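You operate a simulated robot arm through the tools that you are given. There is no shell and no other tool. Be economical: measure what you need, move in short steps, check, and stop when the job is done.

Carry out the task below with a simulated two-armed robot. There is one attempt and no reset: what you move stays moved.

JOB
Hold the open tube, push the orange plug into its end and box it.
Fine: foam saddle at the rack end of the carton, tube in, lid on square.

Only the result counts: the job must be done as asked and must still hold three seconds after the hand-in. Knocking over, shifting, dropping, spilling or breaking anything else fails it. Lids that push on must go on centred and level and be pressed home; caps that screw on are set level and turned clockwise until they are tight.

ROBOT AND FRAMES
Two 7-joint arms with two-finger parallel grippers on one trunk, on a base that drives. Base frame: it is fixed to the floor where the robot stands at the start and does not move with it; the origin is under the middle of the robot, x ahead of it, y to its left, z up. Lengths are in mm, angles in rad, forces in N, time in s.
The left shoulder is at the start at [60, 144, 926], the right one opposite. With the tool pointing down near the work surface each hand reaches from about 300 to 720 mm from the robot's upright axis, wherever it stands, measured 20 degrees to its own side. Places, roughly: carton [500, 900, 900]; open end of the tube [500, 300, 900]; rim of the long carton [500, 900, 900]. Payload 1.57 kg a hand.
The tool frame of a hand sits at the grasp point between the pads (the TCP): z along the fingers, y along the line on which they close. The tips reach 30 mm beyond it. Largest opening 110 mm; finger width 24, thickness 12; the body of the gripper, 48 by 112 mm, starts 78 mm behind the TCP.
Orientation is told as [roll, pitch, yaw] about the base's x, y, z axes, in that order, counted from this pose: with the fingers straight down and closing along the base's y, the tool's x points along the base's -x, its y along +y and its z along -z.

CONTROLS
- The arms move only by the tool play_rows. It takes "left_motion", "right_motion" or both (then of equal length, played together; a hand with none holds still); each is one flat list of numbers, 7 for each row, row after row: the shift along the base's x, y, z in mm, then the turn, a rotation vector about the base's x, y, z in rad, then the opening in per cent of the stroke, from 0 (shut) to 100 (fully open). In form: [x, y, z, wx, wy, wz, fingers, x, y, z, wx, wy, wz, fingers, ...]. A call has 1 to 8 rows; each row shifts and turns the commanded pose from where the row before left it. A row lasts 0.2 s, in which the tool goes at most 50 mm and 0.15 rad; a call with a longer step from one row to the next is refused whole, and so is a gripper value outside its range. Where a pose cannot be reached the arm comes as near as it can. A force on the tool above 40 N (or 10 N above the force at the start of the call, whichever is more), or a blocked arm, ends the call early, and 0.2 s more pass. Each finger travels about 45 mm/s and halts on what it meets, pressing with about 24 N; the grip force reading is that of the motor and also rises with nothing between the fingers. The clock runs only during rows and for 0.2 s after the last one: add rows that do not move to give the fingers time. It gives the time, the measured TCP pose, the force on the tool (base axes), the opening and the grip force at its end, in the units of the frame above (readings bear some noise), with the torque about the TCP (base axes, N m) and any sound that the robot's microphone picked up, and new pictures: "views" is both (left out), scene, wrist or none (wrist: the cameras of the hands that moved).
- Cameras (640 x 400 px; columns grow to the right, rows downward): "scene" is now at [30.3, 49.9, 1534.4]; the picture's right is [0.65, -0.76, 0.00], its down [-0.57, -0.49, -0.66] and it looks along [0.50, 0.43, -0.75] (base axes); focal length 252 px, centre (320, 200). "left" rides on the left gripper at [70, -16, -141] in its tool frame; the picture's right is [0.23, 0.97, 0.00], its down [-0.86, 0.20, -0.48] and it looks along [-0.47, 0.11, 0.88] (tool axes); focal length 222 px, centre (320, 200). "right" rides on the right gripper at [70, 16, -141] in its tool frame; the picture's right is [-0.23, 0.97, 0.00], its down [-0.86, -0.20, -0.48] and it looks along [-0.47, -0.11, 0.88] (tool axes); focal length 222 px, centre (320, 200). There is no depth. A picture from a camera that has moved, and an enlarged one, comes with that camera's place and axes in the base frame and with its lens.
- raise_lower(by): slides the trunk up (or, below 0, down) by that many mm; the arms and the scene camera ride with it, the base frame stays. It gives what a move gives, with no picture.
- steer(legs): drives the robot by 1 to 6 legs, each [ahead, left, turn to the left] in mm, mm and rad, along the robot's own axes; the way and the turn of a leg run together, so that a leg with both is an arc; at most 1500 mm and 3.142 rad a leg. The arms and the cameras ride along, it lands a little off, and it stops where it bumps. It gives what a move gives, and a new picture of the scene camera.
- pan_tilt(pan, tilt): turns the head with the scene camera to pan (to the left, within 1.501 rad either way) and tilt (down, from -0.506 to 1.204), counted from straight ahead of the robot. It gives what a move gives, and a new picture of the scene camera.
- zoom(camera, box): a new picture of the part [left, top, right, bottom] of that camera's present view, enlarged. The clock stands still meanwhile.
- job_done(): hands the job in; it is judged then, once.

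Work in short steps. Places have to be worked out from the pictures, the camera data and where the tool is seen: move nearer, look again, correct. Check each grasp and each placing, and mend what went wrong. You have 120 turns and 260 pictures in all, those below and enlarged ones among them. Open the grippers and draw the arms clear of the work before you hand the job in, unless the task says otherwise; then end with one line.

The tools are called after "Emit:" by a JSON object that holds its "name" and its "arguments". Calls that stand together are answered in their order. play_rows: Moves the arms, as the interface text tells. Its arguments: {"type":"object","properties":{"left_motion":{"type":"array","items":{"type":"number"}},"right_motion":{"type":"array","items":{"type":"number"}},"views":{"type":"string","enum":["both","scene","wrist","none"]}},"required":[]} The other tools are called the same way: raise_lower (by) slides the trunk up or down; steer (legs) drives the base; pan_tilt (pan, tilt) turns the head that bears the scene camera; zoom (camera, box) takes an enlarged picture of a part of a camera's view; job_done () hands the job in.

At the start:

```text
clock: 0.0
left_ee_pos: [350.5, 391.3, 1105.0]
left_ee_rot: [0.0, 0.0, 0.001]
left_force: [-0.1, -0.4, 0.1]
left_torque: [0.04, 0.01, 0.0]
left_width: 109.9
left_gripper_force: 0.1
right_ee_pos: [390.5, 20.7, 1105.2]
right_ee_rot: [-0.001, 0.001, 0.001]
right_force: [-0.2, 0.4, -0.2]
right_torque: [0.01, 0.01, -0.01]
right_width: 110.0
right_gripper_force: 0.1
trunk travel left (down, up): [-525.0, 65.0]
robot x, y, heading: [-3.4, 4.3, -0.002]
head pan, tilt: [0.707, 0.855]
```

scene: 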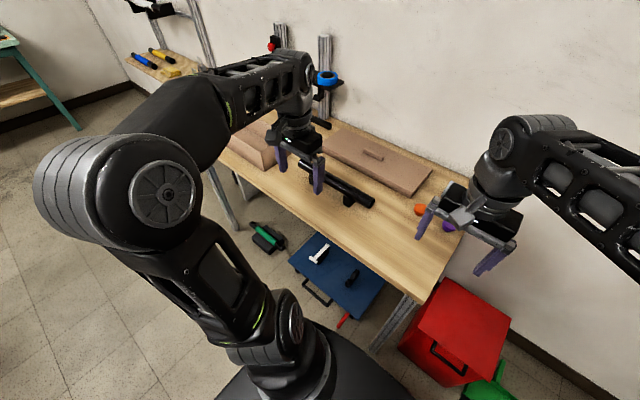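
right: 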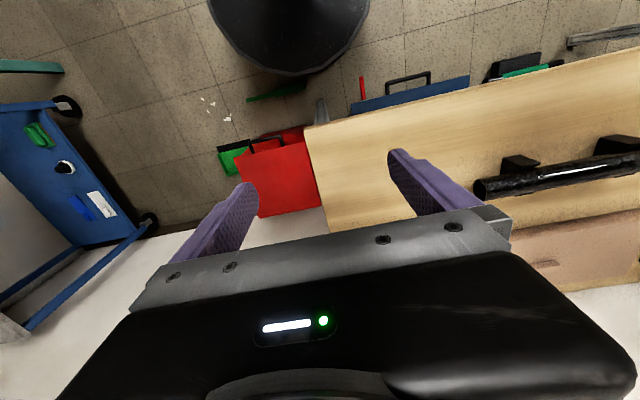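
left: 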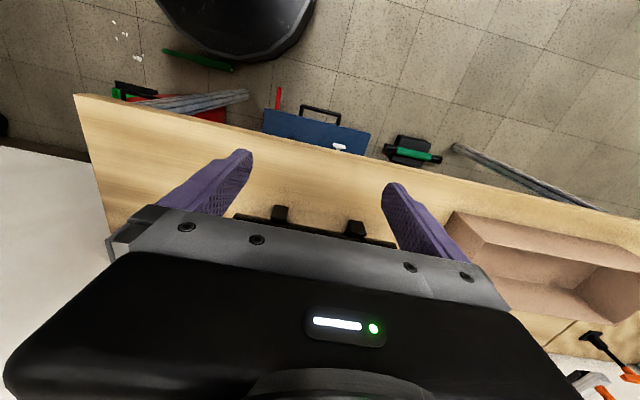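

The arms hide part of the bench, so I start with enlarged views of it.

Emit:
{"name": "zoom", "arguments": {"camera": "scene", "box": [200, 100, 520, 300]}}

Emit:
{"name": "zoom", "arguments": {"camera": "left", "box": [380, 180, 640, 400]}}

Emit:
{"name": "zoom", "arguments": {"camera": "scene", "box": [80, 0, 360, 175]}}

```text
2.00 times, centred on (360, 200) of scene
camera zoom: at [30.3, 49.9, 1534.4], right [0.65, -0.76, 0.0], down [-0.57, -0.49, -0.66], along [0.5, 0.43, -0.75], focal length 504 px, centre (240, 200)
```

zoom: 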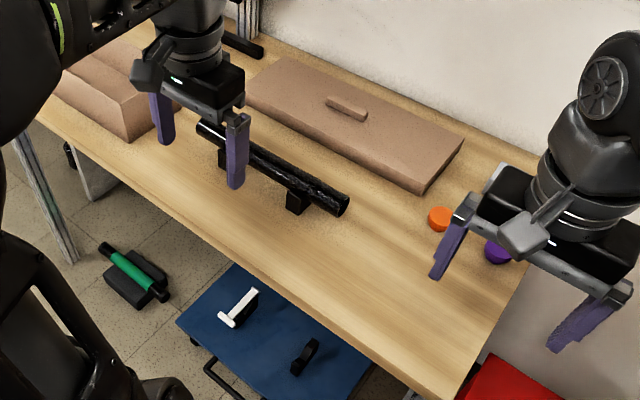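

```text
1.82 times, centred on (510, 290) of left
camera zoom: at [279.5, 373.3, 1245.2], right [-0.23, 0.97, 0.0], down [0.86, 0.2, 0.48], along [0.47, 0.11, -0.88], focal length 404 px, centre (-26, 36)
```

zoom: 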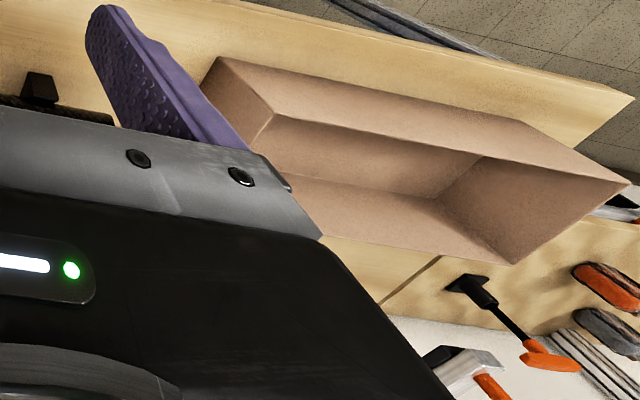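

```text
2.29 times, centred on (220, 88) of scene
camera zoom: at [30.3, 49.9, 1534.4], right [0.65, -0.76, 0.0], down [-0.57, -0.49, -0.66], along [0.5, 0.43, -0.75], focal length 576 px, centre (549, 457)
```

zoom: 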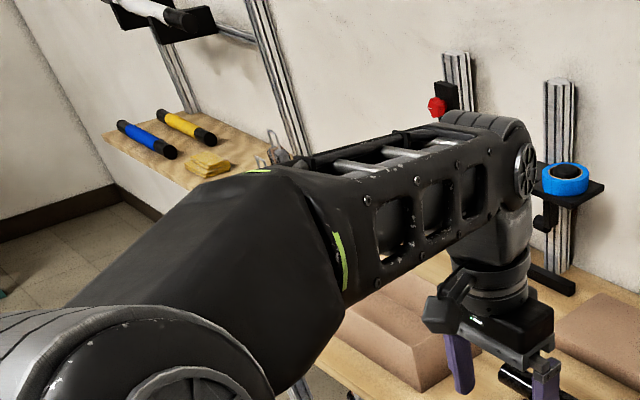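

I look around with the head for the rack and the foam saddle.

Emit:
{"name": "pan_tilt", "arguments": {"pan": 1.3, "tilt": 0.5}}

Emit:
{"name": "pan_tilt", "arguments": {"pan": -0.9, "tilt": 0.7}}

Emit:
{"name": "pan_tilt", "arguments": {"pan": 0.1, "tilt": 0.7}}

```text
clock: 1.0
left_ee_pos: [348.3, 390.7, 1105.1]
left_ee_rot: [0.001, 0.002, 0.0]
left_force: [-0.3, 0.9, 0.2]
left_torque: [-0.01, -0.01, -0.01]
left_width: 110.1
left_gripper_force: 0.0
right_ee_pos: [388.9, 21.9, 1104.5]
right_ee_rot: [0.0, 0.0, -0.002]
right_force: [-0.2, -0.2, 0.1]
right_torque: [-0.01, 0.02, 0.0]
right_width: 110.0
right_gripper_force: 0.1
trunk travel left (down, up): [-525.0, 65.0]
robot x, y, heading: [3.1, 0.3, 0.003]
head pan, tilt: [1.3, 0.499]
camera scene: at [-4.5, 86.9, 1564.7], right [0.96, -0.27, 0.0], down [-0.13, -0.46, -0.88], along [0.24, 0.85, -0.48], focal length 252 px, centre (320, 200)
```

scene: 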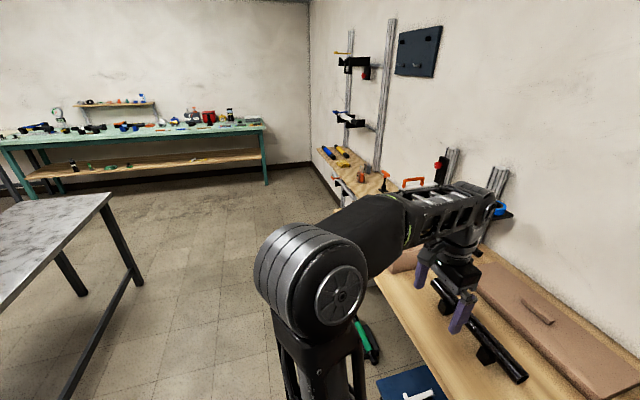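

```text
clock: 3.1
left_ee_pos: [348.8, 390.8, 1104.6]
left_ee_rot: [0.0, -0.001, 0.003]
left_force: [0.5, -0.1, -0.2]
left_torque: [0.01, -0.02, -0.01]
left_width: 110.0
left_gripper_force: 0.0
right_ee_pos: [389.8, 20.8, 1106.5]
right_ee_rot: [0.001, 0.002, 0.001]
right_force: [-0.3, 1.5, -0.3]
right_torque: [0.0, 0.07, 0.01]
right_width: 110.1
right_gripper_force: 0.0
trunk travel left (down, up): [-525.0, 65.0]
robot x, y, heading: [0.9, 0.5, -0.003]
head pan, tilt: [-0.901, 0.7]
camera scene: at [23.9, -67.3, 1547.1], right [-0.78, -0.62, 0.0], down [-0.4, 0.5, -0.77], along [0.48, -0.6, -0.64], focal length 252 px, centre (320, 200)
```

scene: 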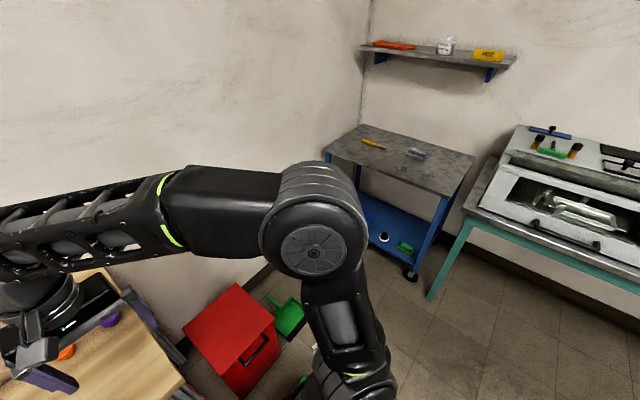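

```text
clock: 4.3
left_ee_pos: [348.4, 391.5, 1104.0]
left_ee_rot: [-0.001, 0.0, 0.0]
left_force: [-0.5, -0.5, 0.6]
left_torque: [-0.01, 0.01, 0.02]
left_width: 110.0
left_gripper_force: 0.0
right_ee_pos: [390.4, 21.8, 1104.5]
right_ee_rot: [0.002, -0.001, 0.002]
right_force: [-0.1, 1.1, 0.0]
right_torque: [-0.01, -0.02, -0.02]
right_width: 110.3
right_gripper_force: 0.0
trunk travel left (down, up): [-525.0, 65.0]
robot x, y, heading: [-1.7, -0.9, 0.002]
head pan, tilt: [0.099, 0.7]
camera scene: at [55.6, 7.6, 1547.1], right [0.1, -1.0, 0.0], down [-0.64, -0.06, -0.76], along [0.76, 0.08, -0.64], focal length 252 px, centre (320, 200)
```

scene: 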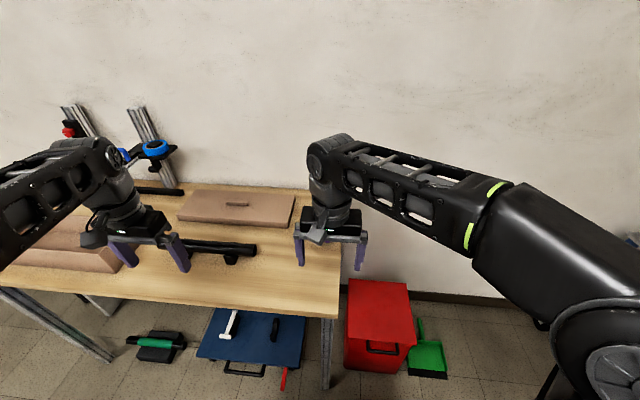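

The rack stands at the +y end. I drive left 450 mm and look at the carton and what is beyond it.

Emit:
{"name": "steer", "arguments": {"legs": [[0, 450, 0]]}}

Emit:
{"name": "pan_tilt", "arguments": {"pan": 0.2, "tilt": 0.85}}

Emit:
{"name": "pan_tilt", "arguments": {"pan": 0.75, "tilt": 0.6}}

Emit:
{"name": "zoom", "arguments": {"camera": "left", "box": [0, 0, 640, 400]}}

```text
clock: 7.0
left_ee_pos: [347.7, 839.9, 1104.0]
left_ee_rot: [-0.001, 0.001, 0.002]
left_force: [0.2, 1.0, 0.6]
left_torque: [-0.04, -0.01, 0.02]
left_width: 109.9
left_gripper_force: 0.0
right_ee_pos: [389.9, 469.0, 1104.9]
right_ee_rot: [0.0, 0.001, 0.001]
right_force: [-0.6, -0.3, 0.2]
right_torque: [-0.01, 0.01, 0.0]
right_width: 110.1
right_gripper_force: 0.0
trunk travel left (down, up): [-525.0, 65.0]
robot x, y, heading: [3.0, 447.1, -0.004]
head pan, tilt: [0.099, 0.7]
camera scene: at [55.2, 455.7, 1547.0], right [0.1, -0.99, 0.0], down [-0.64, -0.07, -0.76], along [0.76, 0.08, -0.64], focal length 252 px, centre (320, 200)
```

scene: 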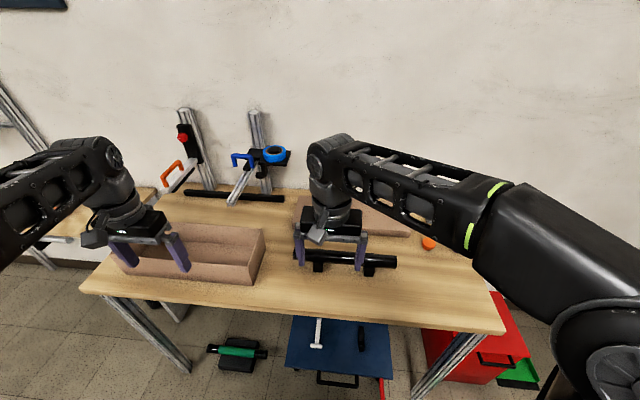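

```text
clock: 7.7
left_ee_pos: [348.0, 838.0, 1104.3]
left_ee_rot: [0.001, 0.0, 0.001]
left_force: [0.5, 0.5, -0.8]
left_torque: [-0.01, 0.03, -0.01]
left_width: 110.0
left_gripper_force: 0.1
right_ee_pos: [389.0, 469.1, 1105.4]
right_ee_rot: [0.001, 0.001, 0.002]
right_force: [-0.2, 0.1, 0.2]
right_torque: [0.01, 0.0, -0.02]
right_width: 110.3
right_gripper_force: 0.0
trunk travel left (down, up): [-525.0, 65.0]
robot x, y, heading: [-2.1, 448.9, 0.003]
head pan, tilt: [0.201, 0.85]
camera scene: at [47.3, 461.8, 1534.8], right [0.2, -0.98, 0.0], down [-0.74, -0.15, -0.66], along [0.65, 0.13, -0.75], focal length 252 px, centre (320, 200)
```

scene: 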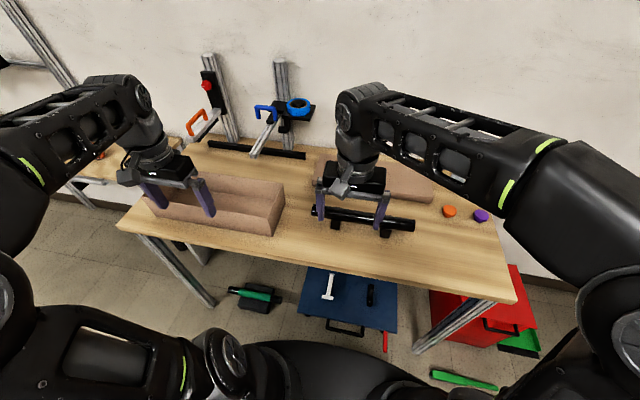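

```text
clock: 8.7
left_ee_pos: [347.4, 838.5, 1104.6]
left_ee_rot: [0.0, -0.001, 0.001]
left_force: [0.4, 0.4, 0.3]
left_torque: [0.02, 0.01, -0.01]
left_width: 110.1
left_gripper_force: 0.1
right_ee_pos: [388.6, 469.7, 1105.1]
right_ee_rot: [0.0, -0.001, 0.002]
right_force: [0.4, -0.2, 0.8]
right_torque: [-0.01, 0.03, -0.01]
right_width: 109.8
right_gripper_force: 0.2
trunk travel left (down, up): [-525.0, 65.0]
robot x, y, heading: [2.3, 446.1, -0.002]
head pan, tilt: [0.75, 0.6]
camera scene: at [35.2, 506.5, 1555.7], right [0.68, -0.73, 0.0], down [-0.41, -0.39, -0.82], along [0.6, 0.56, -0.57], focal length 252 px, centre (320, 200)
```

scene: 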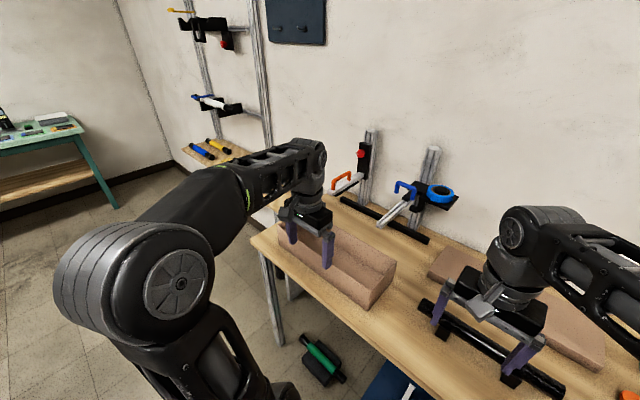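

```text
1.00 times, centred on (320, 200) of left (not enlarged: the box is as wide or as high as the picture)
camera zoom: at [278.4, 820.8, 1245.2], right [-0.23, 0.97, 0.0], down [0.85, 0.2, 0.48], along [0.47, 0.11, -0.88], focal length 222 px, centre (320, 200)
```

zoom: 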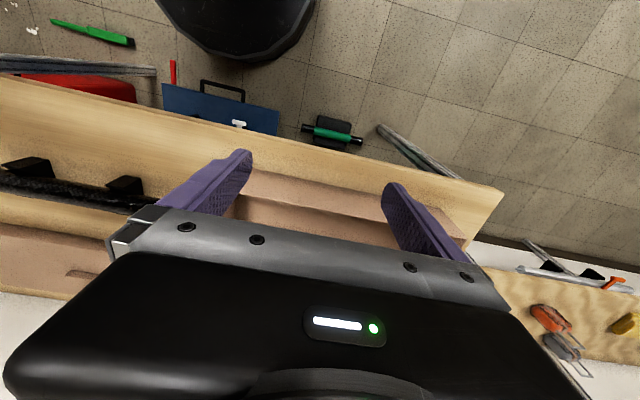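

I check the shelf and the carton interior closely.

Emit:
{"name": "zoom", "arguments": {"camera": "scene", "box": [150, 60, 350, 185]}}

Emit:
{"name": "zoom", "arguments": {"camera": "scene", "box": [240, 180, 440, 305]}}

Emit:
{"name": "zoom", "arguments": {"camera": "right", "box": [0, 0, 640, 400]}}

```text
3.20 times, centred on (250, 122) of scene
camera zoom: at [35.2, 506.5, 1555.7], right [0.68, -0.73, 0.0], down [-0.41, -0.39, -0.82], along [0.6, 0.56, -0.57], focal length 807 px, centre (544, 448)
```

zoom: 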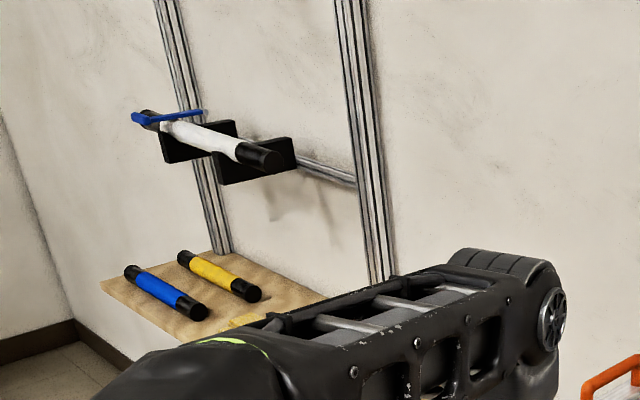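

```text
3.20 times, centred on (340, 242) of scene
camera zoom: at [35.2, 506.5, 1555.7], right [0.68, -0.73, 0.0], down [-0.41, -0.39, -0.82], along [0.6, 0.56, -0.57], focal length 807 px, centre (256, 64)
```

zoom: 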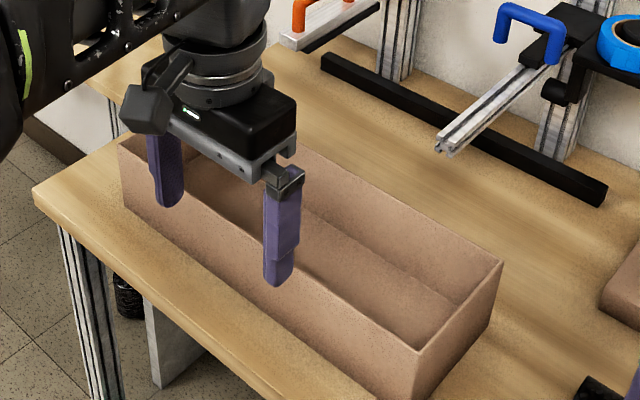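

```text
1.00 times, centred on (320, 200) of right (not enlarged: the box is as wide or as high as the picture)
camera zoom: at [319.6, 484.8, 1245.9], right [0.23, 0.97, 0.0], down [0.86, -0.2, 0.48], along [0.47, -0.11, -0.88], focal length 222 px, centre (320, 200)
```

zoom: 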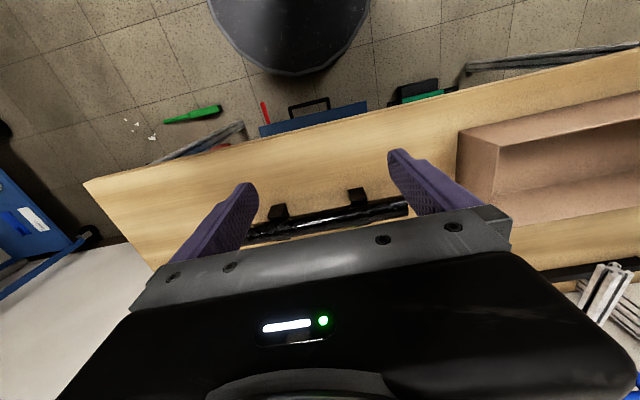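

The carton looks empty, so the saddle must be elsewhere. I drive further left, slightly back, and look at the shelf.

Emit:
{"name": "steer", "arguments": {"legs": [[-100, 450, 0]]}}

Emit:
{"name": "zoom", "arguments": {"camera": "left", "box": [320, 150, 640, 400]}}

```text
clock: 11.5
left_ee_pos: [254.2, 1281.2, 1104.9]
left_ee_rot: [0.0, -0.001, -0.008]
left_force: [0.6, 0.2, -0.5]
left_torque: [-0.02, -0.01, -0.01]
left_width: 109.9
left_gripper_force: 0.0
right_ee_pos: [290.9, 911.7, 1104.9]
right_ee_rot: [-0.001, 0.0, -0.009]
right_force: [0.3, 0.8, 1.2]
right_torque: [-0.03, -0.03, 0.0]
right_width: 110.3
right_gripper_force: 0.1
trunk travel left (down, up): [-525.0, 65.0]
robot x, y, heading: [-97.1, 892.2, -0.01]
head pan, tilt: [0.75, 0.6]
camera scene: at [-62.4, 952.7, 1555.7], right [0.68, -0.74, 0.0], down [-0.42, -0.38, -0.82], along [0.61, 0.56, -0.57], focal length 252 px, centre (320, 200)
```

scene: 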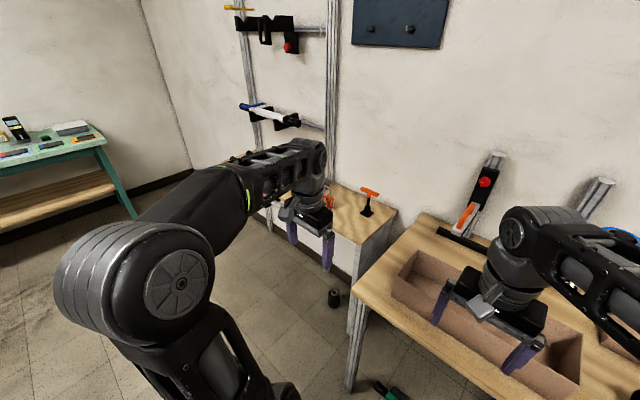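

```text
1.60 times, centred on (480, 275) of left
camera zoom: at [184.1, 1264.1, 1245.0], right [-0.22, 0.98, 0.0], down [0.86, 0.19, 0.48], along [0.47, 0.1, -0.88], focal length 355 px, centre (64, 80)
```

zoom: 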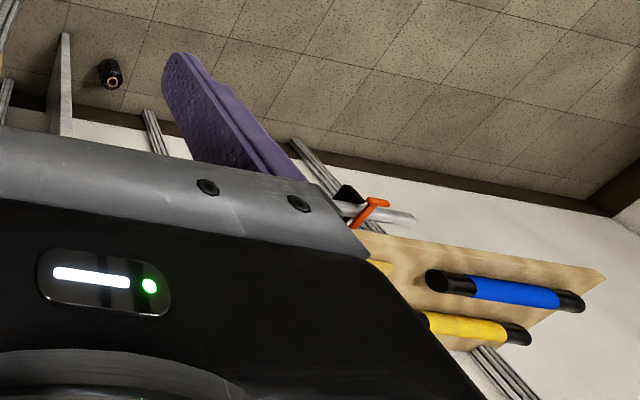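

The arm hides the shelf; I turn the robot to the left to see it between the arms.

Emit:
{"name": "steer", "arguments": {"legs": [[0, 0, 0.75]]}}

Emit:
{"name": "pan_tilt", "arguments": {"pan": 0.0, "tilt": 0.5}}

```text
clock: 13.8
left_ee_pos: [-108.4, 1416.3, 1104.7]
left_ee_rot: [0.001, -0.001, 0.747]
left_force: [0.4, 0.3, 0.7]
left_torque: [0.0, -0.03, 0.02]
left_width: 110.0
left_gripper_force: 0.0
right_ee_pos: [172.8, 1172.8, 1104.5]
right_ee_rot: [-0.001, -0.001, 0.744]
right_force: [-0.1, 0.0, 0.2]
right_torque: [-0.01, 0.0, -0.03]
right_width: 110.0
right_gripper_force: 0.0
trunk travel left (down, up): [-525.0, 65.0]
robot x, y, heading: [-100.9, 889.5, 0.743]
head pan, tilt: [0.75, 0.6]
camera scene: at [-113.1, 959.7, 1555.7], right [1.0, -0.07, 0.0], down [-0.04, -0.56, -0.83], along [0.06, 0.82, -0.57], focal length 252 px, centre (320, 200)
```

scene: 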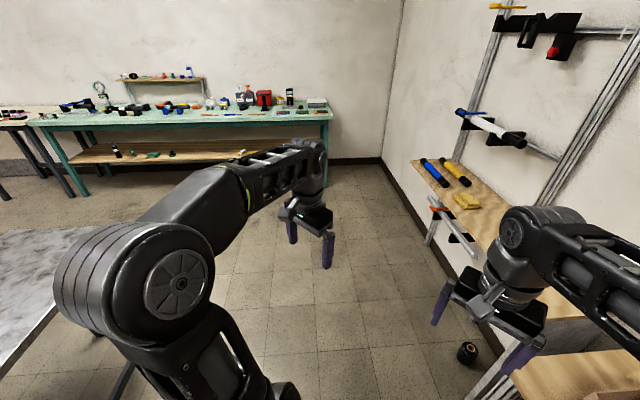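

```text
clock: 14.9
left_ee_pos: [-108.0, 1415.8, 1105.8]
left_ee_rot: [-0.002, 0.0, 0.745]
left_force: [-0.8, 0.2, -0.2]
left_torque: [-0.01, -0.02, 0.0]
left_width: 109.9
left_gripper_force: 0.1
right_ee_pos: [172.3, 1172.8, 1105.3]
right_ee_rot: [0.0, -0.001, 0.746]
right_force: [0.8, 0.5, 0.3]
right_torque: [0.02, -0.04, 0.0]
right_width: 110.2
right_gripper_force: 0.0
trunk travel left (down, up): [-525.0, 65.0]
robot x, y, heading: [-98.7, 890.3, 0.742]
head pan, tilt: [0.0, 0.499]
camera scene: at [-52.7, 933.3, 1564.8], right [0.68, -0.73, 0.0], down [-0.35, -0.33, -0.88], along [0.64, 0.6, -0.48], focal length 252 px, centre (320, 200)
```

scene: 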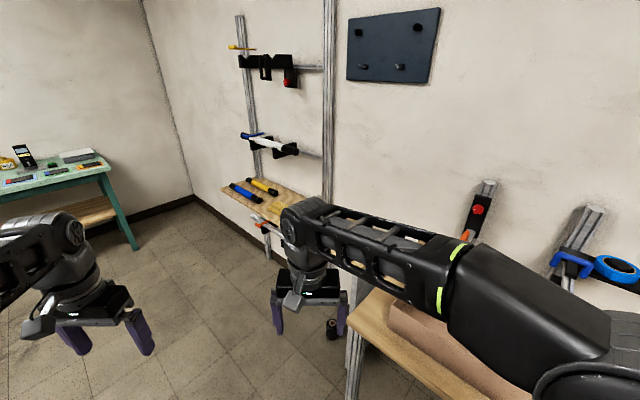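

I pan to the shelf and enlarge.

Emit:
{"name": "pan_tilt", "arguments": {"pan": 0.5, "tilt": 0.5}}

Emit:
{"name": "zoom", "arguments": {"camera": "scene", "box": [280, 130, 440, 230]}}

Emit:
{"name": "zoom", "arguments": {"camera": "scene", "box": [0, 40, 240, 200]}}

Emit:
{"name": "zoom", "arguments": {"camera": "right", "box": [0, 0, 640, 400]}}

```text
clock: 15.9
left_ee_pos: [-106.8, 1415.0, 1104.2]
left_ee_rot: [-0.001, 0.001, 0.744]
left_force: [1.1, 0.7, -0.1]
left_torque: [-0.01, -0.01, 0.01]
left_width: 109.9
left_gripper_force: 0.1
right_ee_pos: [174.3, 1172.0, 1105.1]
right_ee_rot: [0.001, 0.001, 0.744]
right_force: [-0.6, -0.2, 0.4]
right_torque: [-0.03, 0.01, 0.01]
right_width: 109.9
right_gripper_force: 0.0
trunk travel left (down, up): [-525.0, 65.0]
robot x, y, heading: [-97.4, 891.6, 0.748]
head pan, tilt: [0.499, 0.499]
camera scene: at [-90.3, 957.7, 1564.8], right [0.95, -0.32, 0.0], down [-0.15, -0.45, -0.88], along [0.28, 0.83, -0.48], focal length 252 px, centre (320, 200)
```

scene: 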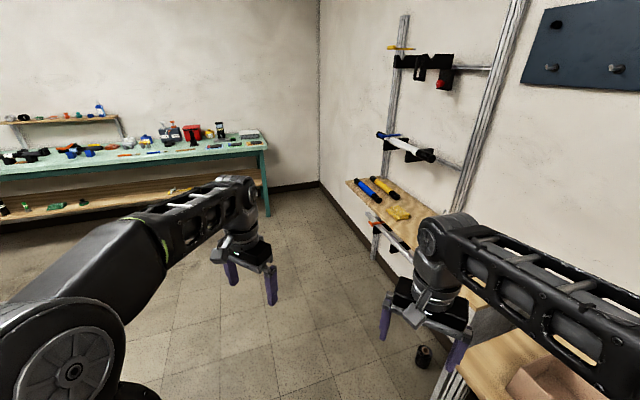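

```text
4.00 times, centred on (360, 180) of scene
camera zoom: at [-90.3, 957.7, 1564.8], right [0.95, -0.32, 0.0], down [-0.15, -0.45, -0.88], along [0.28, 0.83, -0.48], focal length 1009 px, centre (160, 280)
```

zoom: 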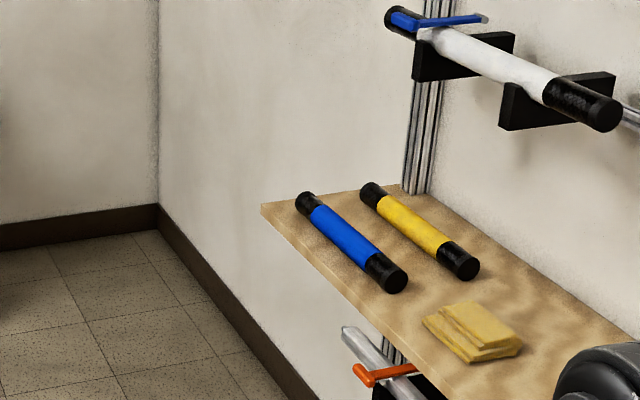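

```text
2.50 times, centred on (120, 120) of scene
camera zoom: at [-90.3, 957.7, 1564.8], right [0.95, -0.32, 0.0], down [-0.15, -0.45, -0.88], along [0.28, 0.83, -0.48], focal length 630 px, centre (820, 400)
```

zoom: 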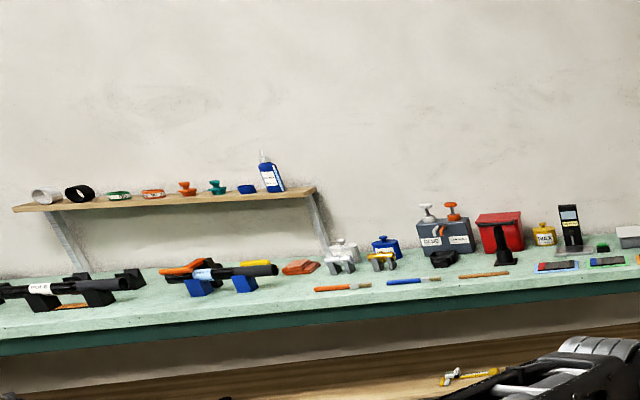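

```text
1.00 times, centred on (320, 200) of right (not enlarged: the box is as wide or as high as the picture)
camera zoom: at [111.4, 1137.0, 1245.9], right [-0.49, 0.87, 0.0], down [0.76, 0.43, 0.48], along [0.42, 0.24, -0.88], focal length 222 px, centre (320, 200)
```

zoom: 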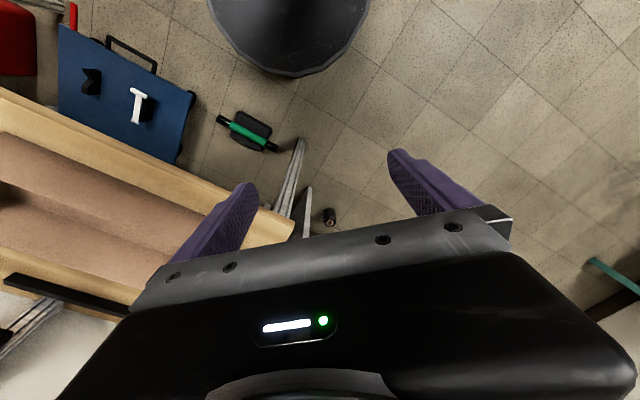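

The yellow item looks like a folded cloth. I turn back and look straight into the carton between the arms.

Emit:
{"name": "steer", "arguments": {"legs": [[0, 0, -0.745], [100, -150, 0]]}}

Emit:
{"name": "pan_tilt", "arguments": {"pan": 0.15, "tilt": 0.9}}

Emit:
{"name": "zoom", "arguments": {"camera": "scene", "box": [160, 100, 480, 300]}}

```text
clock: 19.4
left_ee_pos: [350.9, 1131.6, 1103.5]
left_ee_rot: [0.001, 0.001, 0.004]
left_force: [0.2, -1.2, -0.2]
left_torque: [0.04, -0.01, -0.01]
left_width: 109.9
left_gripper_force: 0.0
right_ee_pos: [392.7, 761.3, 1104.7]
right_ee_rot: [0.003, 0.0, 0.003]
right_force: [0.8, -0.4, 0.2]
right_torque: [0.02, 0.0, -0.03]
right_width: 110.0
right_gripper_force: 0.2
trunk travel left (down, up): [-525.0, 65.0]
robot x, y, heading: [-1.3, 741.5, 0.003]
head pan, tilt: [0.499, 0.499]
camera scene: at [53.5, 782.7, 1564.8], right [0.48, -0.88, 0.0], down [-0.42, -0.23, -0.88], along [0.77, 0.42, -0.48], focal length 252 px, centre (320, 200)
```

scene: 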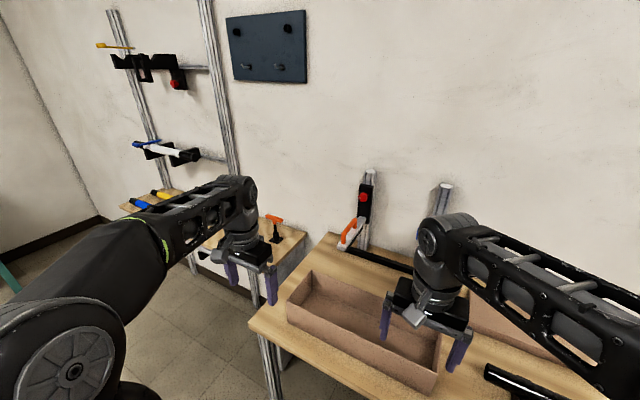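

```text
clock: 20.2
left_ee_pos: [349.7, 1132.8, 1104.5]
left_ee_rot: [-0.001, 0.0, 0.003]
left_force: [0.4, 0.5, -0.1]
left_torque: [0.01, 0.0, 0.0]
left_width: 110.0
left_gripper_force: 0.1
right_ee_pos: [391.6, 763.2, 1103.7]
right_ee_rot: [-0.001, 0.001, 0.004]
right_force: [-0.3, 0.2, 0.5]
right_torque: [-0.02, 0.02, -0.01]
right_width: 110.2
right_gripper_force: 0.0
trunk travel left (down, up): [-525.0, 65.0]
robot x, y, heading: [6.3, 739.5, 0.002]
head pan, tilt: [0.15, 0.901]
camera scene: at [47.6, 751.7, 1531.0], right [0.15, -0.99, 0.0], down [-0.77, -0.12, -0.62], along [0.61, 0.1, -0.78], focal length 252 px, centre (320, 200)
```

scene: 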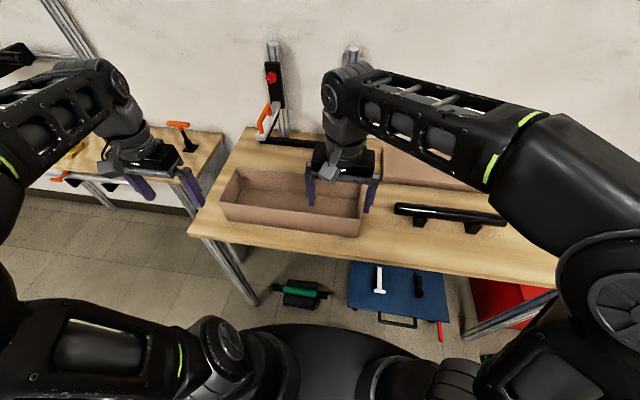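

```text
2.00 times, centred on (320, 200) of scene
camera zoom: at [47.6, 751.7, 1531.0], right [0.15, -0.99, 0.0], down [-0.77, -0.12, -0.62], along [0.61, 0.1, -0.78], focal length 504 px, centre (320, 200)
```

zoom: 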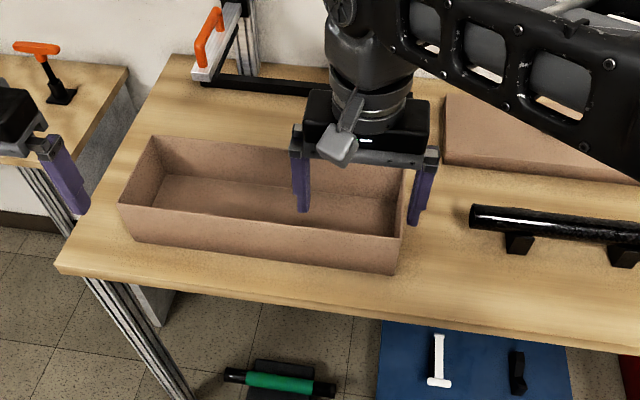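

The carton is empty. I examine the blue tray's white and black parts, then other surfaces.

Emit:
{"name": "zoom", "arguments": {"camera": "scene", "box": [260, 255, 460, 345]}}

Emit:
{"name": "steer", "arguments": {"legs": [[0, -300, 0]]}}

Emit:
{"name": "pan_tilt", "arguments": {"pan": -0.4, "tilt": 0.95}}

Emit:
{"name": "zoom", "arguments": {"camera": "scene", "box": [60, 100, 380, 300]}}

```text
3.20 times, centred on (360, 300) of scene
camera zoom: at [47.6, 751.7, 1531.0], right [0.15, -0.99, 0.0], down [-0.77, -0.12, -0.62], along [0.61, 0.1, -0.78], focal length 807 px, centre (192, -120)
```

zoom: 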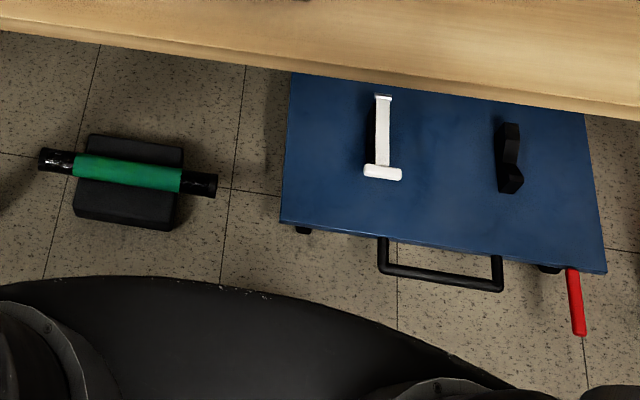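

```text
clock: 22.3
left_ee_pos: [350.1, 832.3, 1104.9]
left_ee_rot: [-0.001, 0.001, 0.004]
left_force: [-0.4, -0.1, 0.8]
left_torque: [0.02, 0.02, 0.0]
left_width: 110.1
left_gripper_force: 0.1
right_ee_pos: [393.4, 463.5, 1104.4]
right_ee_rot: [0.003, 0.0, 0.004]
right_force: [-0.5, -0.5, 0.6]
right_torque: [0.02, -0.01, 0.0]
right_width: 110.2
right_gripper_force: 0.1
trunk travel left (down, up): [-525.0, 65.0]
robot x, y, heading: [4.0, 436.6, 0.007]
head pan, tilt: [0.15, 0.901]
camera scene: at [48.8, 450.8, 1530.9], right [0.15, -0.99, 0.0], down [-0.77, -0.12, -0.62], along [0.61, 0.1, -0.78], focal length 252 px, centre (320, 200)
```

scene: 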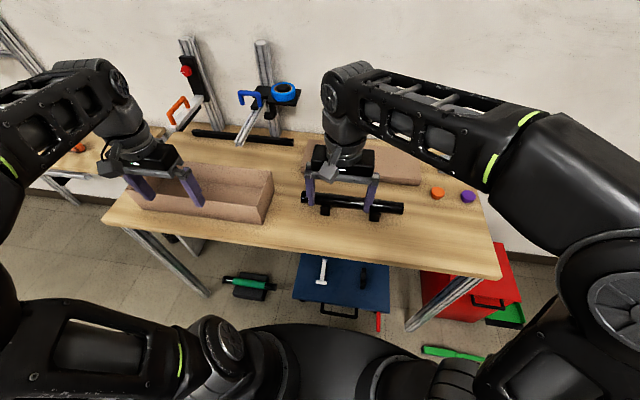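

```text
clock: 23.2
left_ee_pos: [350.5, 832.8, 1104.0]
left_ee_rot: [0.001, 0.002, 0.005]
left_force: [-0.6, 0.1, 0.3]
left_torque: [0.03, 0.0, -0.01]
left_width: 110.0
left_gripper_force: 0.0
right_ee_pos: [392.8, 464.9, 1104.6]
right_ee_rot: [0.0, -0.001, 0.006]
right_force: [0.0, 0.5, -0.5]
right_torque: [0.0, 0.01, -0.01]
right_width: 109.9
right_gripper_force: 0.1
trunk travel left (down, up): [-525.0, 65.0]
robot x, y, heading: [5.6, 442.5, 0.006]
head pan, tilt: [-0.4, 0.949]
camera scene: at [41.4, 412.5, 1527.3], right [-0.38, -0.92, 0.0], down [-0.75, 0.31, -0.58], along [0.54, -0.22, -0.81], focal length 252 px, centre (320, 200)
```

scene: 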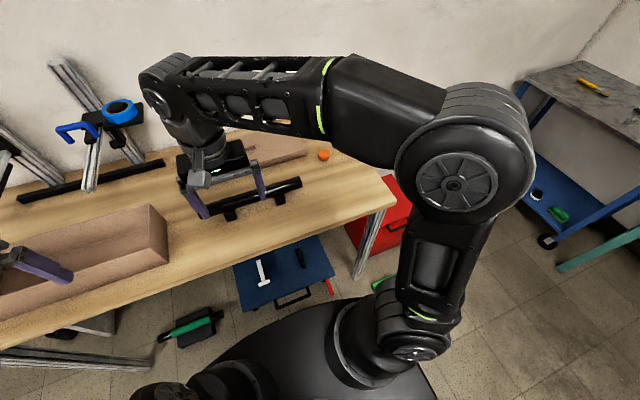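

```text
2.00 times, centred on (220, 200) of scene
camera zoom: at [41.4, 412.5, 1527.3], right [-0.38, -0.92, 0.0], down [-0.75, 0.31, -0.58], along [0.54, -0.22, -0.81], focal length 504 px, centre (520, 200)
```

zoom: 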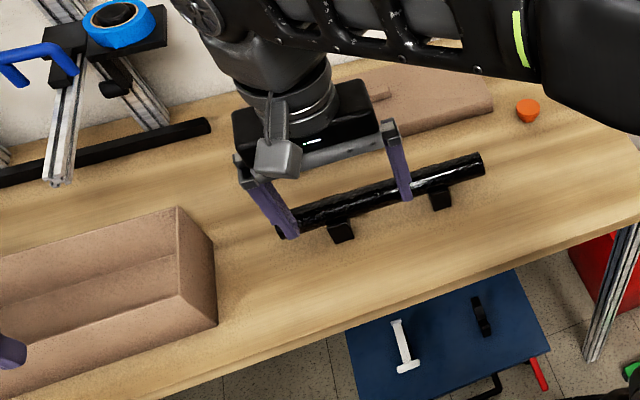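

The yellow piece on the shelf is at about (680, 1905, 850) by triangulation. I drive there to identify it.

Emit:
{"name": "steer", "arguments": {"legs": [[0, 1150, 0]]}}

Emit:
{"name": "pan_tilt", "arguments": {"pan": 0.35, "tilt": 0.75}}

Emit:
{"name": "zoom", "arguments": {"camera": "scene", "box": [220, 120, 420, 245]}}

```text
clock: 29.1
left_ee_pos: [335.6, 1989.2, 1104.8]
left_ee_rot: [-0.001, 0.001, 0.013]
left_force: [-0.5, -1.0, -0.2]
left_torque: [0.02, 0.0, -0.02]
left_width: 109.9
left_gripper_force: 0.1
right_ee_pos: [381.6, 1620.0, 1103.7]
right_ee_rot: [0.0, 0.0, 0.015]
right_force: [0.1, -0.8, -0.7]
right_torque: [0.0, 0.03, 0.04]
right_width: 109.9
right_gripper_force: 0.1
trunk travel left (down, up): [-525.0, 65.0]
robot x, y, heading: [-8.8, 1593.7, 0.014]
head pan, tilt: [-0.4, 0.949]
camera scene: at [30.4, 1565.3, 1527.3], right [-0.38, -0.93, 0.0], down [-0.75, 0.31, -0.58], along [0.54, -0.22, -0.81], focal length 252 px, centre (320, 200)
```

scene: 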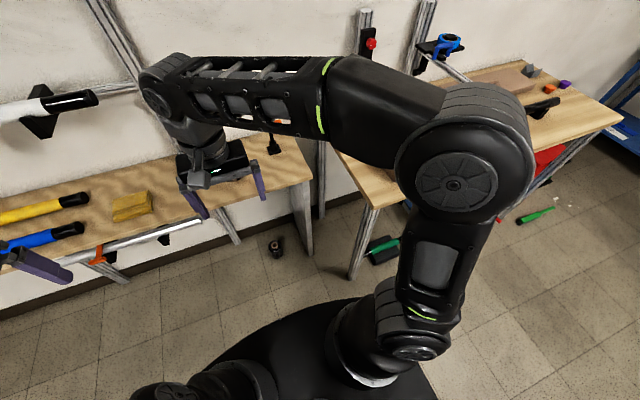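

```text
clock: 30.2
left_ee_pos: [335.5, 1989.8, 1104.1]
left_ee_rot: [0.002, 0.0, 0.013]
left_force: [-0.3, 0.5, 0.2]
left_torque: [0.04, 0.0, -0.03]
left_width: 110.2
left_gripper_force: 0.1
right_ee_pos: [382.1, 1619.9, 1106.1]
right_ee_rot: [0.001, -0.001, 0.014]
right_force: [0.2, -0.5, -0.8]
right_torque: [0.0, -0.02, -0.01]
right_width: 110.2
right_gripper_force: 0.0
trunk travel left (down, up): [-525.0, 65.0]
robot x, y, heading: [-4.6, 1590.5, 0.015]
head pan, tilt: [0.351, 0.75]
camera scene: at [40.5, 1621.7, 1542.8], right [0.36, -0.93, 0.0], down [-0.64, -0.24, -0.73], along [0.68, 0.26, -0.68], focal length 252 px, centre (320, 200)
```

scene: 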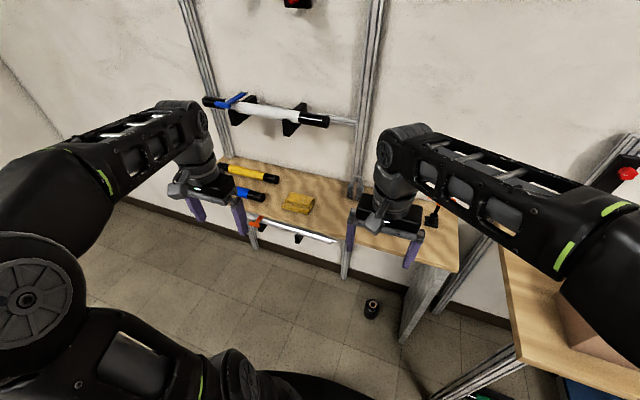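

```text
3.20 times, centred on (320, 182) of scene
camera zoom: at [40.5, 1621.7, 1542.8], right [0.36, -0.93, 0.0], down [-0.64, -0.24, -0.73], along [0.68, 0.26, -0.68], focal length 807 px, centre (320, 256)
```

zoom: 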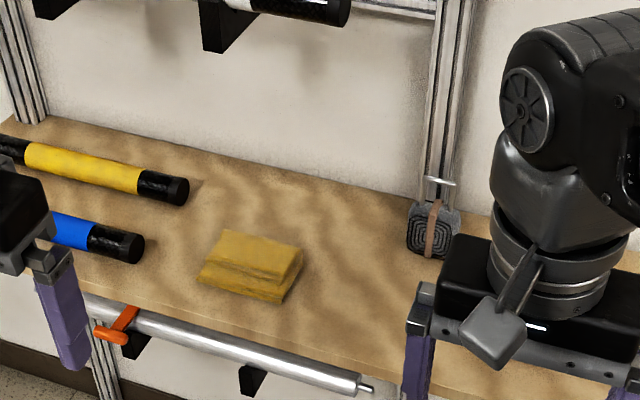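

In the first picture a grey item stands on the bench near the orange plug; I enlarge both candidates.

Emit:
{"name": "zoom", "arguments": {"camera": "scene", "box": [270, 180, 334, 220]}}

Emit:
{"name": "pan_tilt", "arguments": {"pan": -0.5, "tilt": 0.75}}

Emit:
{"name": "zoom", "arguments": {"camera": "scene", "box": [420, 0, 620, 125]}}

```text
10.00 times, centred on (302, 200) of scene
camera zoom: at [40.5, 1621.7, 1542.8], right [0.36, -0.93, 0.0], down [-0.64, -0.24, -0.73], along [0.68, 0.26, -0.68], focal length 2522 px, centre (500, 200)
```

zoom: 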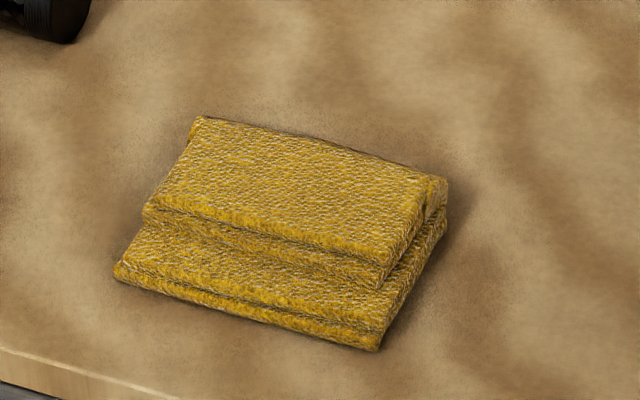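

```text
clock: 31.4
left_ee_pos: [335.7, 1988.4, 1103.8]
left_ee_rot: [0.001, 0.0, 0.013]
left_force: [0.1, 0.5, -0.3]
left_torque: [0.02, -0.01, -0.01]
left_width: 109.8
left_gripper_force: 0.1
right_ee_pos: [380.6, 1619.1, 1105.1]
right_ee_rot: [0.0, 0.0, 0.014]
right_force: [-0.4, -0.4, 0.1]
right_torque: [-0.03, -0.01, 0.01]
right_width: 110.1
right_gripper_force: 0.0
trunk travel left (down, up): [-525.0, 65.0]
robot x, y, heading: [-10.2, 1591.7, 0.014]
head pan, tilt: [-0.499, 0.75]
camera scene: at [36.4, 1553.6, 1542.8], right [-0.47, -0.89, 0.0], down [-0.6, 0.32, -0.73], along [0.65, -0.34, -0.68], focal length 252 px, centre (320, 200)
```

scene: 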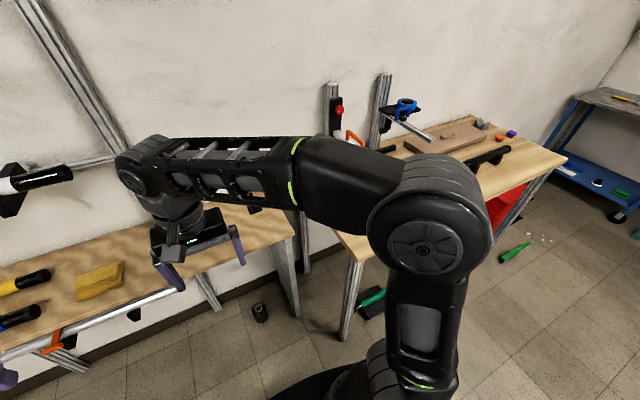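

```text
3.20 times, centred on (520, 62) of scene
camera zoom: at [36.4, 1553.6, 1542.8], right [-0.47, -0.89, 0.0], down [-0.6, 0.32, -0.73], along [0.65, -0.34, -0.68], focal length 807 px, centre (-320, 640)
```

zoom: 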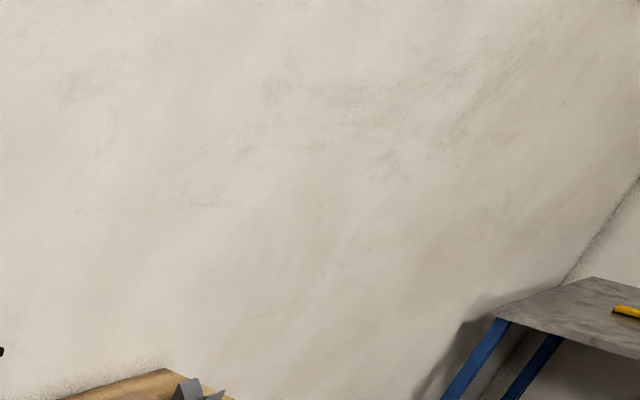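

Yellow is a cloth; the grey notched block on the bench looks like the saddle.

Emit:
{"name": "zoom", "arguments": {"camera": "scene", "box": [420, 105, 548, 185]}}

Emit:
{"name": "steer", "arguments": {"legs": [[0, -1250, 0]]}}

Emit:
{"name": "pan_tilt", "arguments": {"pan": -0.15, "tilt": 0.8}}

```text
5.00 times, centred on (484, 145) of scene
camera zoom: at [36.4, 1553.6, 1542.8], right [-0.47, -0.89, 0.0], down [-0.6, 0.32, -0.73], along [0.65, -0.34, -0.68], focal length 1261 px, centre (-500, 475)
```

zoom: 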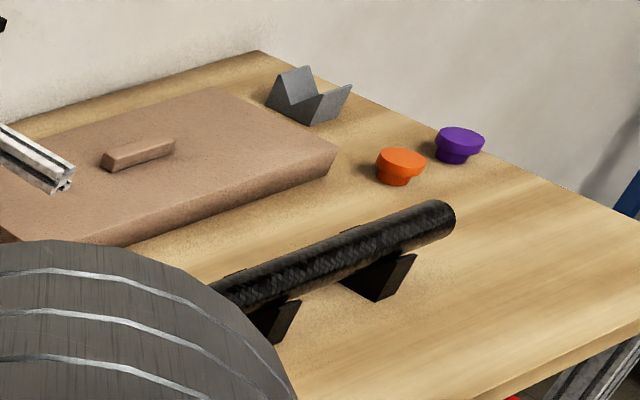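

```text
clock: 37.8
left_ee_pos: [352.5, 721.3, 1105.4]
left_ee_rot: [0.0, 0.001, 0.008]
left_force: [0.8, 0.3, 0.4]
left_torque: [0.03, -0.04, 0.01]
left_width: 110.2
left_gripper_force: 0.1
right_ee_pos: [395.1, 351.5, 1105.3]
right_ee_rot: [-0.001, 0.001, 0.009]
right_force: [0.1, -0.5, 0.0]
right_torque: [0.01, -0.01, 0.01]
right_width: 110.3
right_gripper_force: 0.0
trunk travel left (down, up): [-525.0, 65.0]
robot x, y, heading: [7.8, 326.2, 0.006]
head pan, tilt: [-0.499, 0.75]
camera scene: at [51.1, 286.9, 1542.8], right [-0.47, -0.88, 0.0], down [-0.6, 0.32, -0.73], along [0.65, -0.34, -0.68], focal length 252 px, centre (320, 200)
```

scene: 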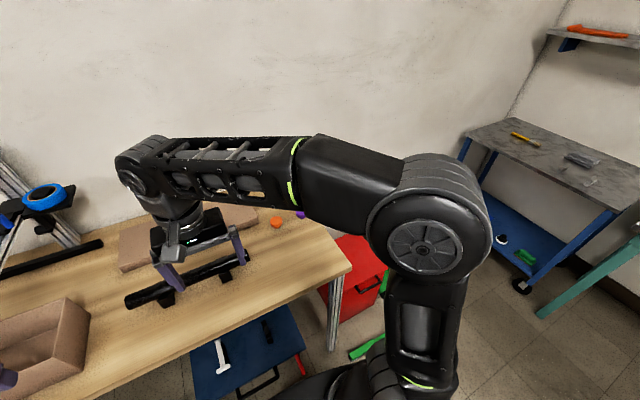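

```text
clock: 38.6
left_ee_pos: [352.0, 721.6, 1105.2]
left_ee_rot: [0.0, 0.0, 0.011]
left_force: [-0.7, -0.4, -0.4]
left_torque: [0.0, -0.01, -0.02]
left_width: 109.8
left_gripper_force: 0.1
right_ee_pos: [396.2, 351.9, 1104.6]
right_ee_rot: [-0.001, 0.001, 0.008]
right_force: [-0.4, -0.5, -0.1]
right_torque: [-0.01, -0.01, 0.0]
right_width: 110.0
right_gripper_force: 0.2
trunk travel left (down, up): [-525.0, 65.0]
robot x, y, heading: [11.6, 328.4, 0.011]
head pan, tilt: [-0.15, 0.799]
camera scene: at [57.8, 314.9, 1538.8], right [-0.14, -0.99, 0.0], down [-0.71, 0.1, -0.7], along [0.69, -0.1, -0.72], focal length 252 px, centre (320, 200)
```

scene: 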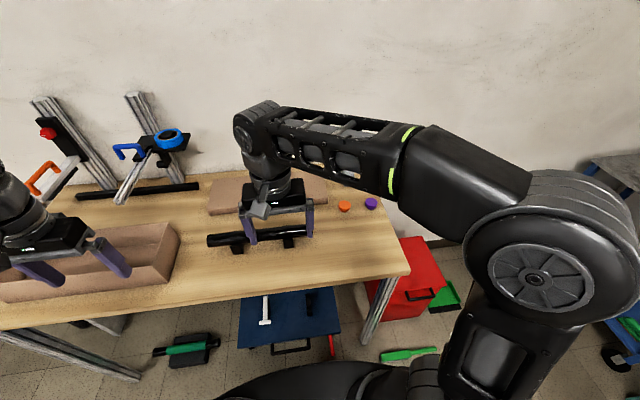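

The grey V-block by the far corner of the bench is the foam saddle, near (820, 75). I drive to y≈50 and swing the right arm aside to see the plugs, the saddle and the tube.

Emit:
{"name": "steer", "arguments": {"legs": [[0, -280, 0]]}}

Emit:
{"name": "play_rows", "arguments": {"right_motion": [-20, -40, 0, 0, 0, 0, 100, -20, -40, 0, 0, 0, 0, 100, -20, -40, 0, 0, 0, 0, 100, -20, -40, 0, 0, 0, 0, 100], "views": "none"}}

Emit:
{"name": "pan_tilt", "arguments": {"pan": 0.15, "tilt": 0.85}}

Emit:
{"name": "zoom", "arguments": {"camera": "scene", "box": [220, 110, 420, 235]}}

```text
clock: 40.5
left_ee_pos: [355.0, 443.0, 1104.3]
left_ee_rot: [0.0, 0.0, 0.012]
left_force: [-0.2, -1.0, 0.4]
left_torque: [0.0, 0.01, -0.03]
left_width: 109.9
left_gripper_force: 0.1
right_ee_pos: [398.7, 72.9, 1105.7]
right_ee_rot: [0.002, -0.001, 0.011]
right_force: [-0.3, -0.8, -0.1]
right_torque: [0.01, 0.02, 0.01]
right_width: 109.8
right_gripper_force: 0.1
trunk travel left (down, up): [-525.0, 65.0]
robot x, y, heading: [11.8, 47.5, 0.013]
head pan, tilt: [-0.15, 0.799]
camera scene: at [60.6, 35.8, 1538.8], right [-0.14, -0.99, 0.0], down [-0.71, 0.1, -0.7], along [0.69, -0.1, -0.72], focal length 252 px, centre (320, 200)
```

scene: 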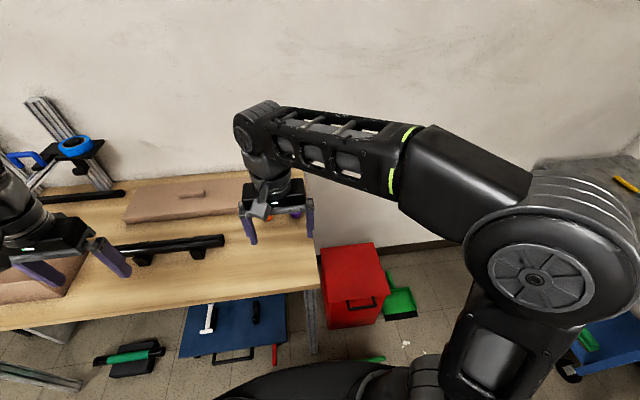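

```text
clock: 41.5
left_ee_pos: [354.0, 442.3, 1104.1]
left_ee_rot: [0.0, 0.0, 0.011]
left_force: [0.0, 0.0, -1.0]
left_torque: [0.01, 0.01, -0.01]
left_width: 110.3
left_gripper_force: 0.0
right_ee_pos: [316.2, -86.4, 1104.0]
right_ee_rot: [0.001, -0.002, 0.013]
right_force: [0.3, 0.2, -0.1]
right_torque: [0.07, 0.03, 0.02]
right_width: 110.1
right_gripper_force: 0.1
trunk travel left (down, up): [-525.0, 65.0]
robot x, y, heading: [7.5, 50.8, 0.009]
head pan, tilt: [-0.15, 0.799]
```

```text
clock: 42.3
left_ee_pos: [354.7, 443.5, 1104.2]
left_ee_rot: [0.0, 0.001, 0.01]
left_force: [0.2, -0.9, -0.7]
left_torque: [0.0, 0.0, -0.01]
left_width: 110.0
left_gripper_force: 0.1
right_ee_pos: [317.5, -85.2, 1105.6]
right_ee_rot: [0.0, -0.001, 0.014]
right_force: [0.0, -0.2, -0.5]
right_torque: [0.03, -0.02, -0.01]
right_width: 110.2
right_gripper_force: 0.1
trunk travel left (down, up): [-525.0, 65.0]
robot x, y, heading: [6.5, 50.3, 0.016]
head pan, tilt: [0.15, 0.85]
camera scene: at [57.8, 60.6, 1534.8], right [0.16, -0.99, 0.0], down [-0.74, -0.12, -0.66], along [0.65, 0.1, -0.75], focal length 252 px, centre (320, 200)
```

scene: 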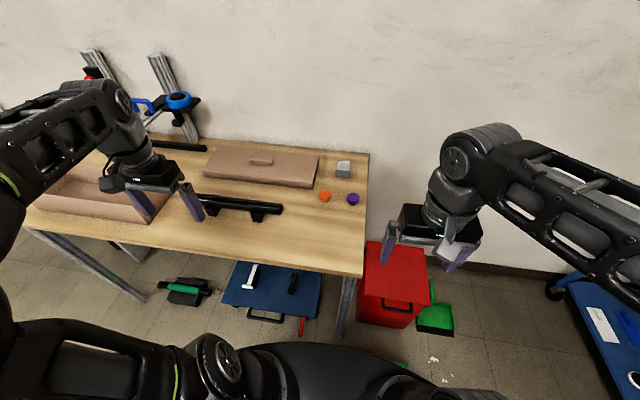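

```text
3.20 times, centred on (320, 172) of scene
camera zoom: at [57.8, 60.6, 1534.8], right [0.16, -0.99, 0.0], down [-0.74, -0.12, -0.66], along [0.65, 0.1, -0.75], focal length 807 px, centre (320, 288)
```

zoom: 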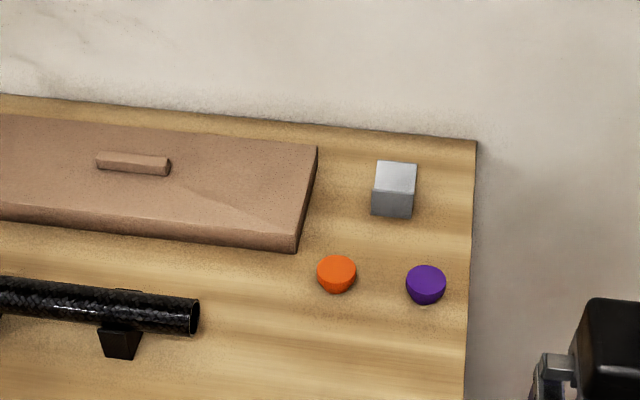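

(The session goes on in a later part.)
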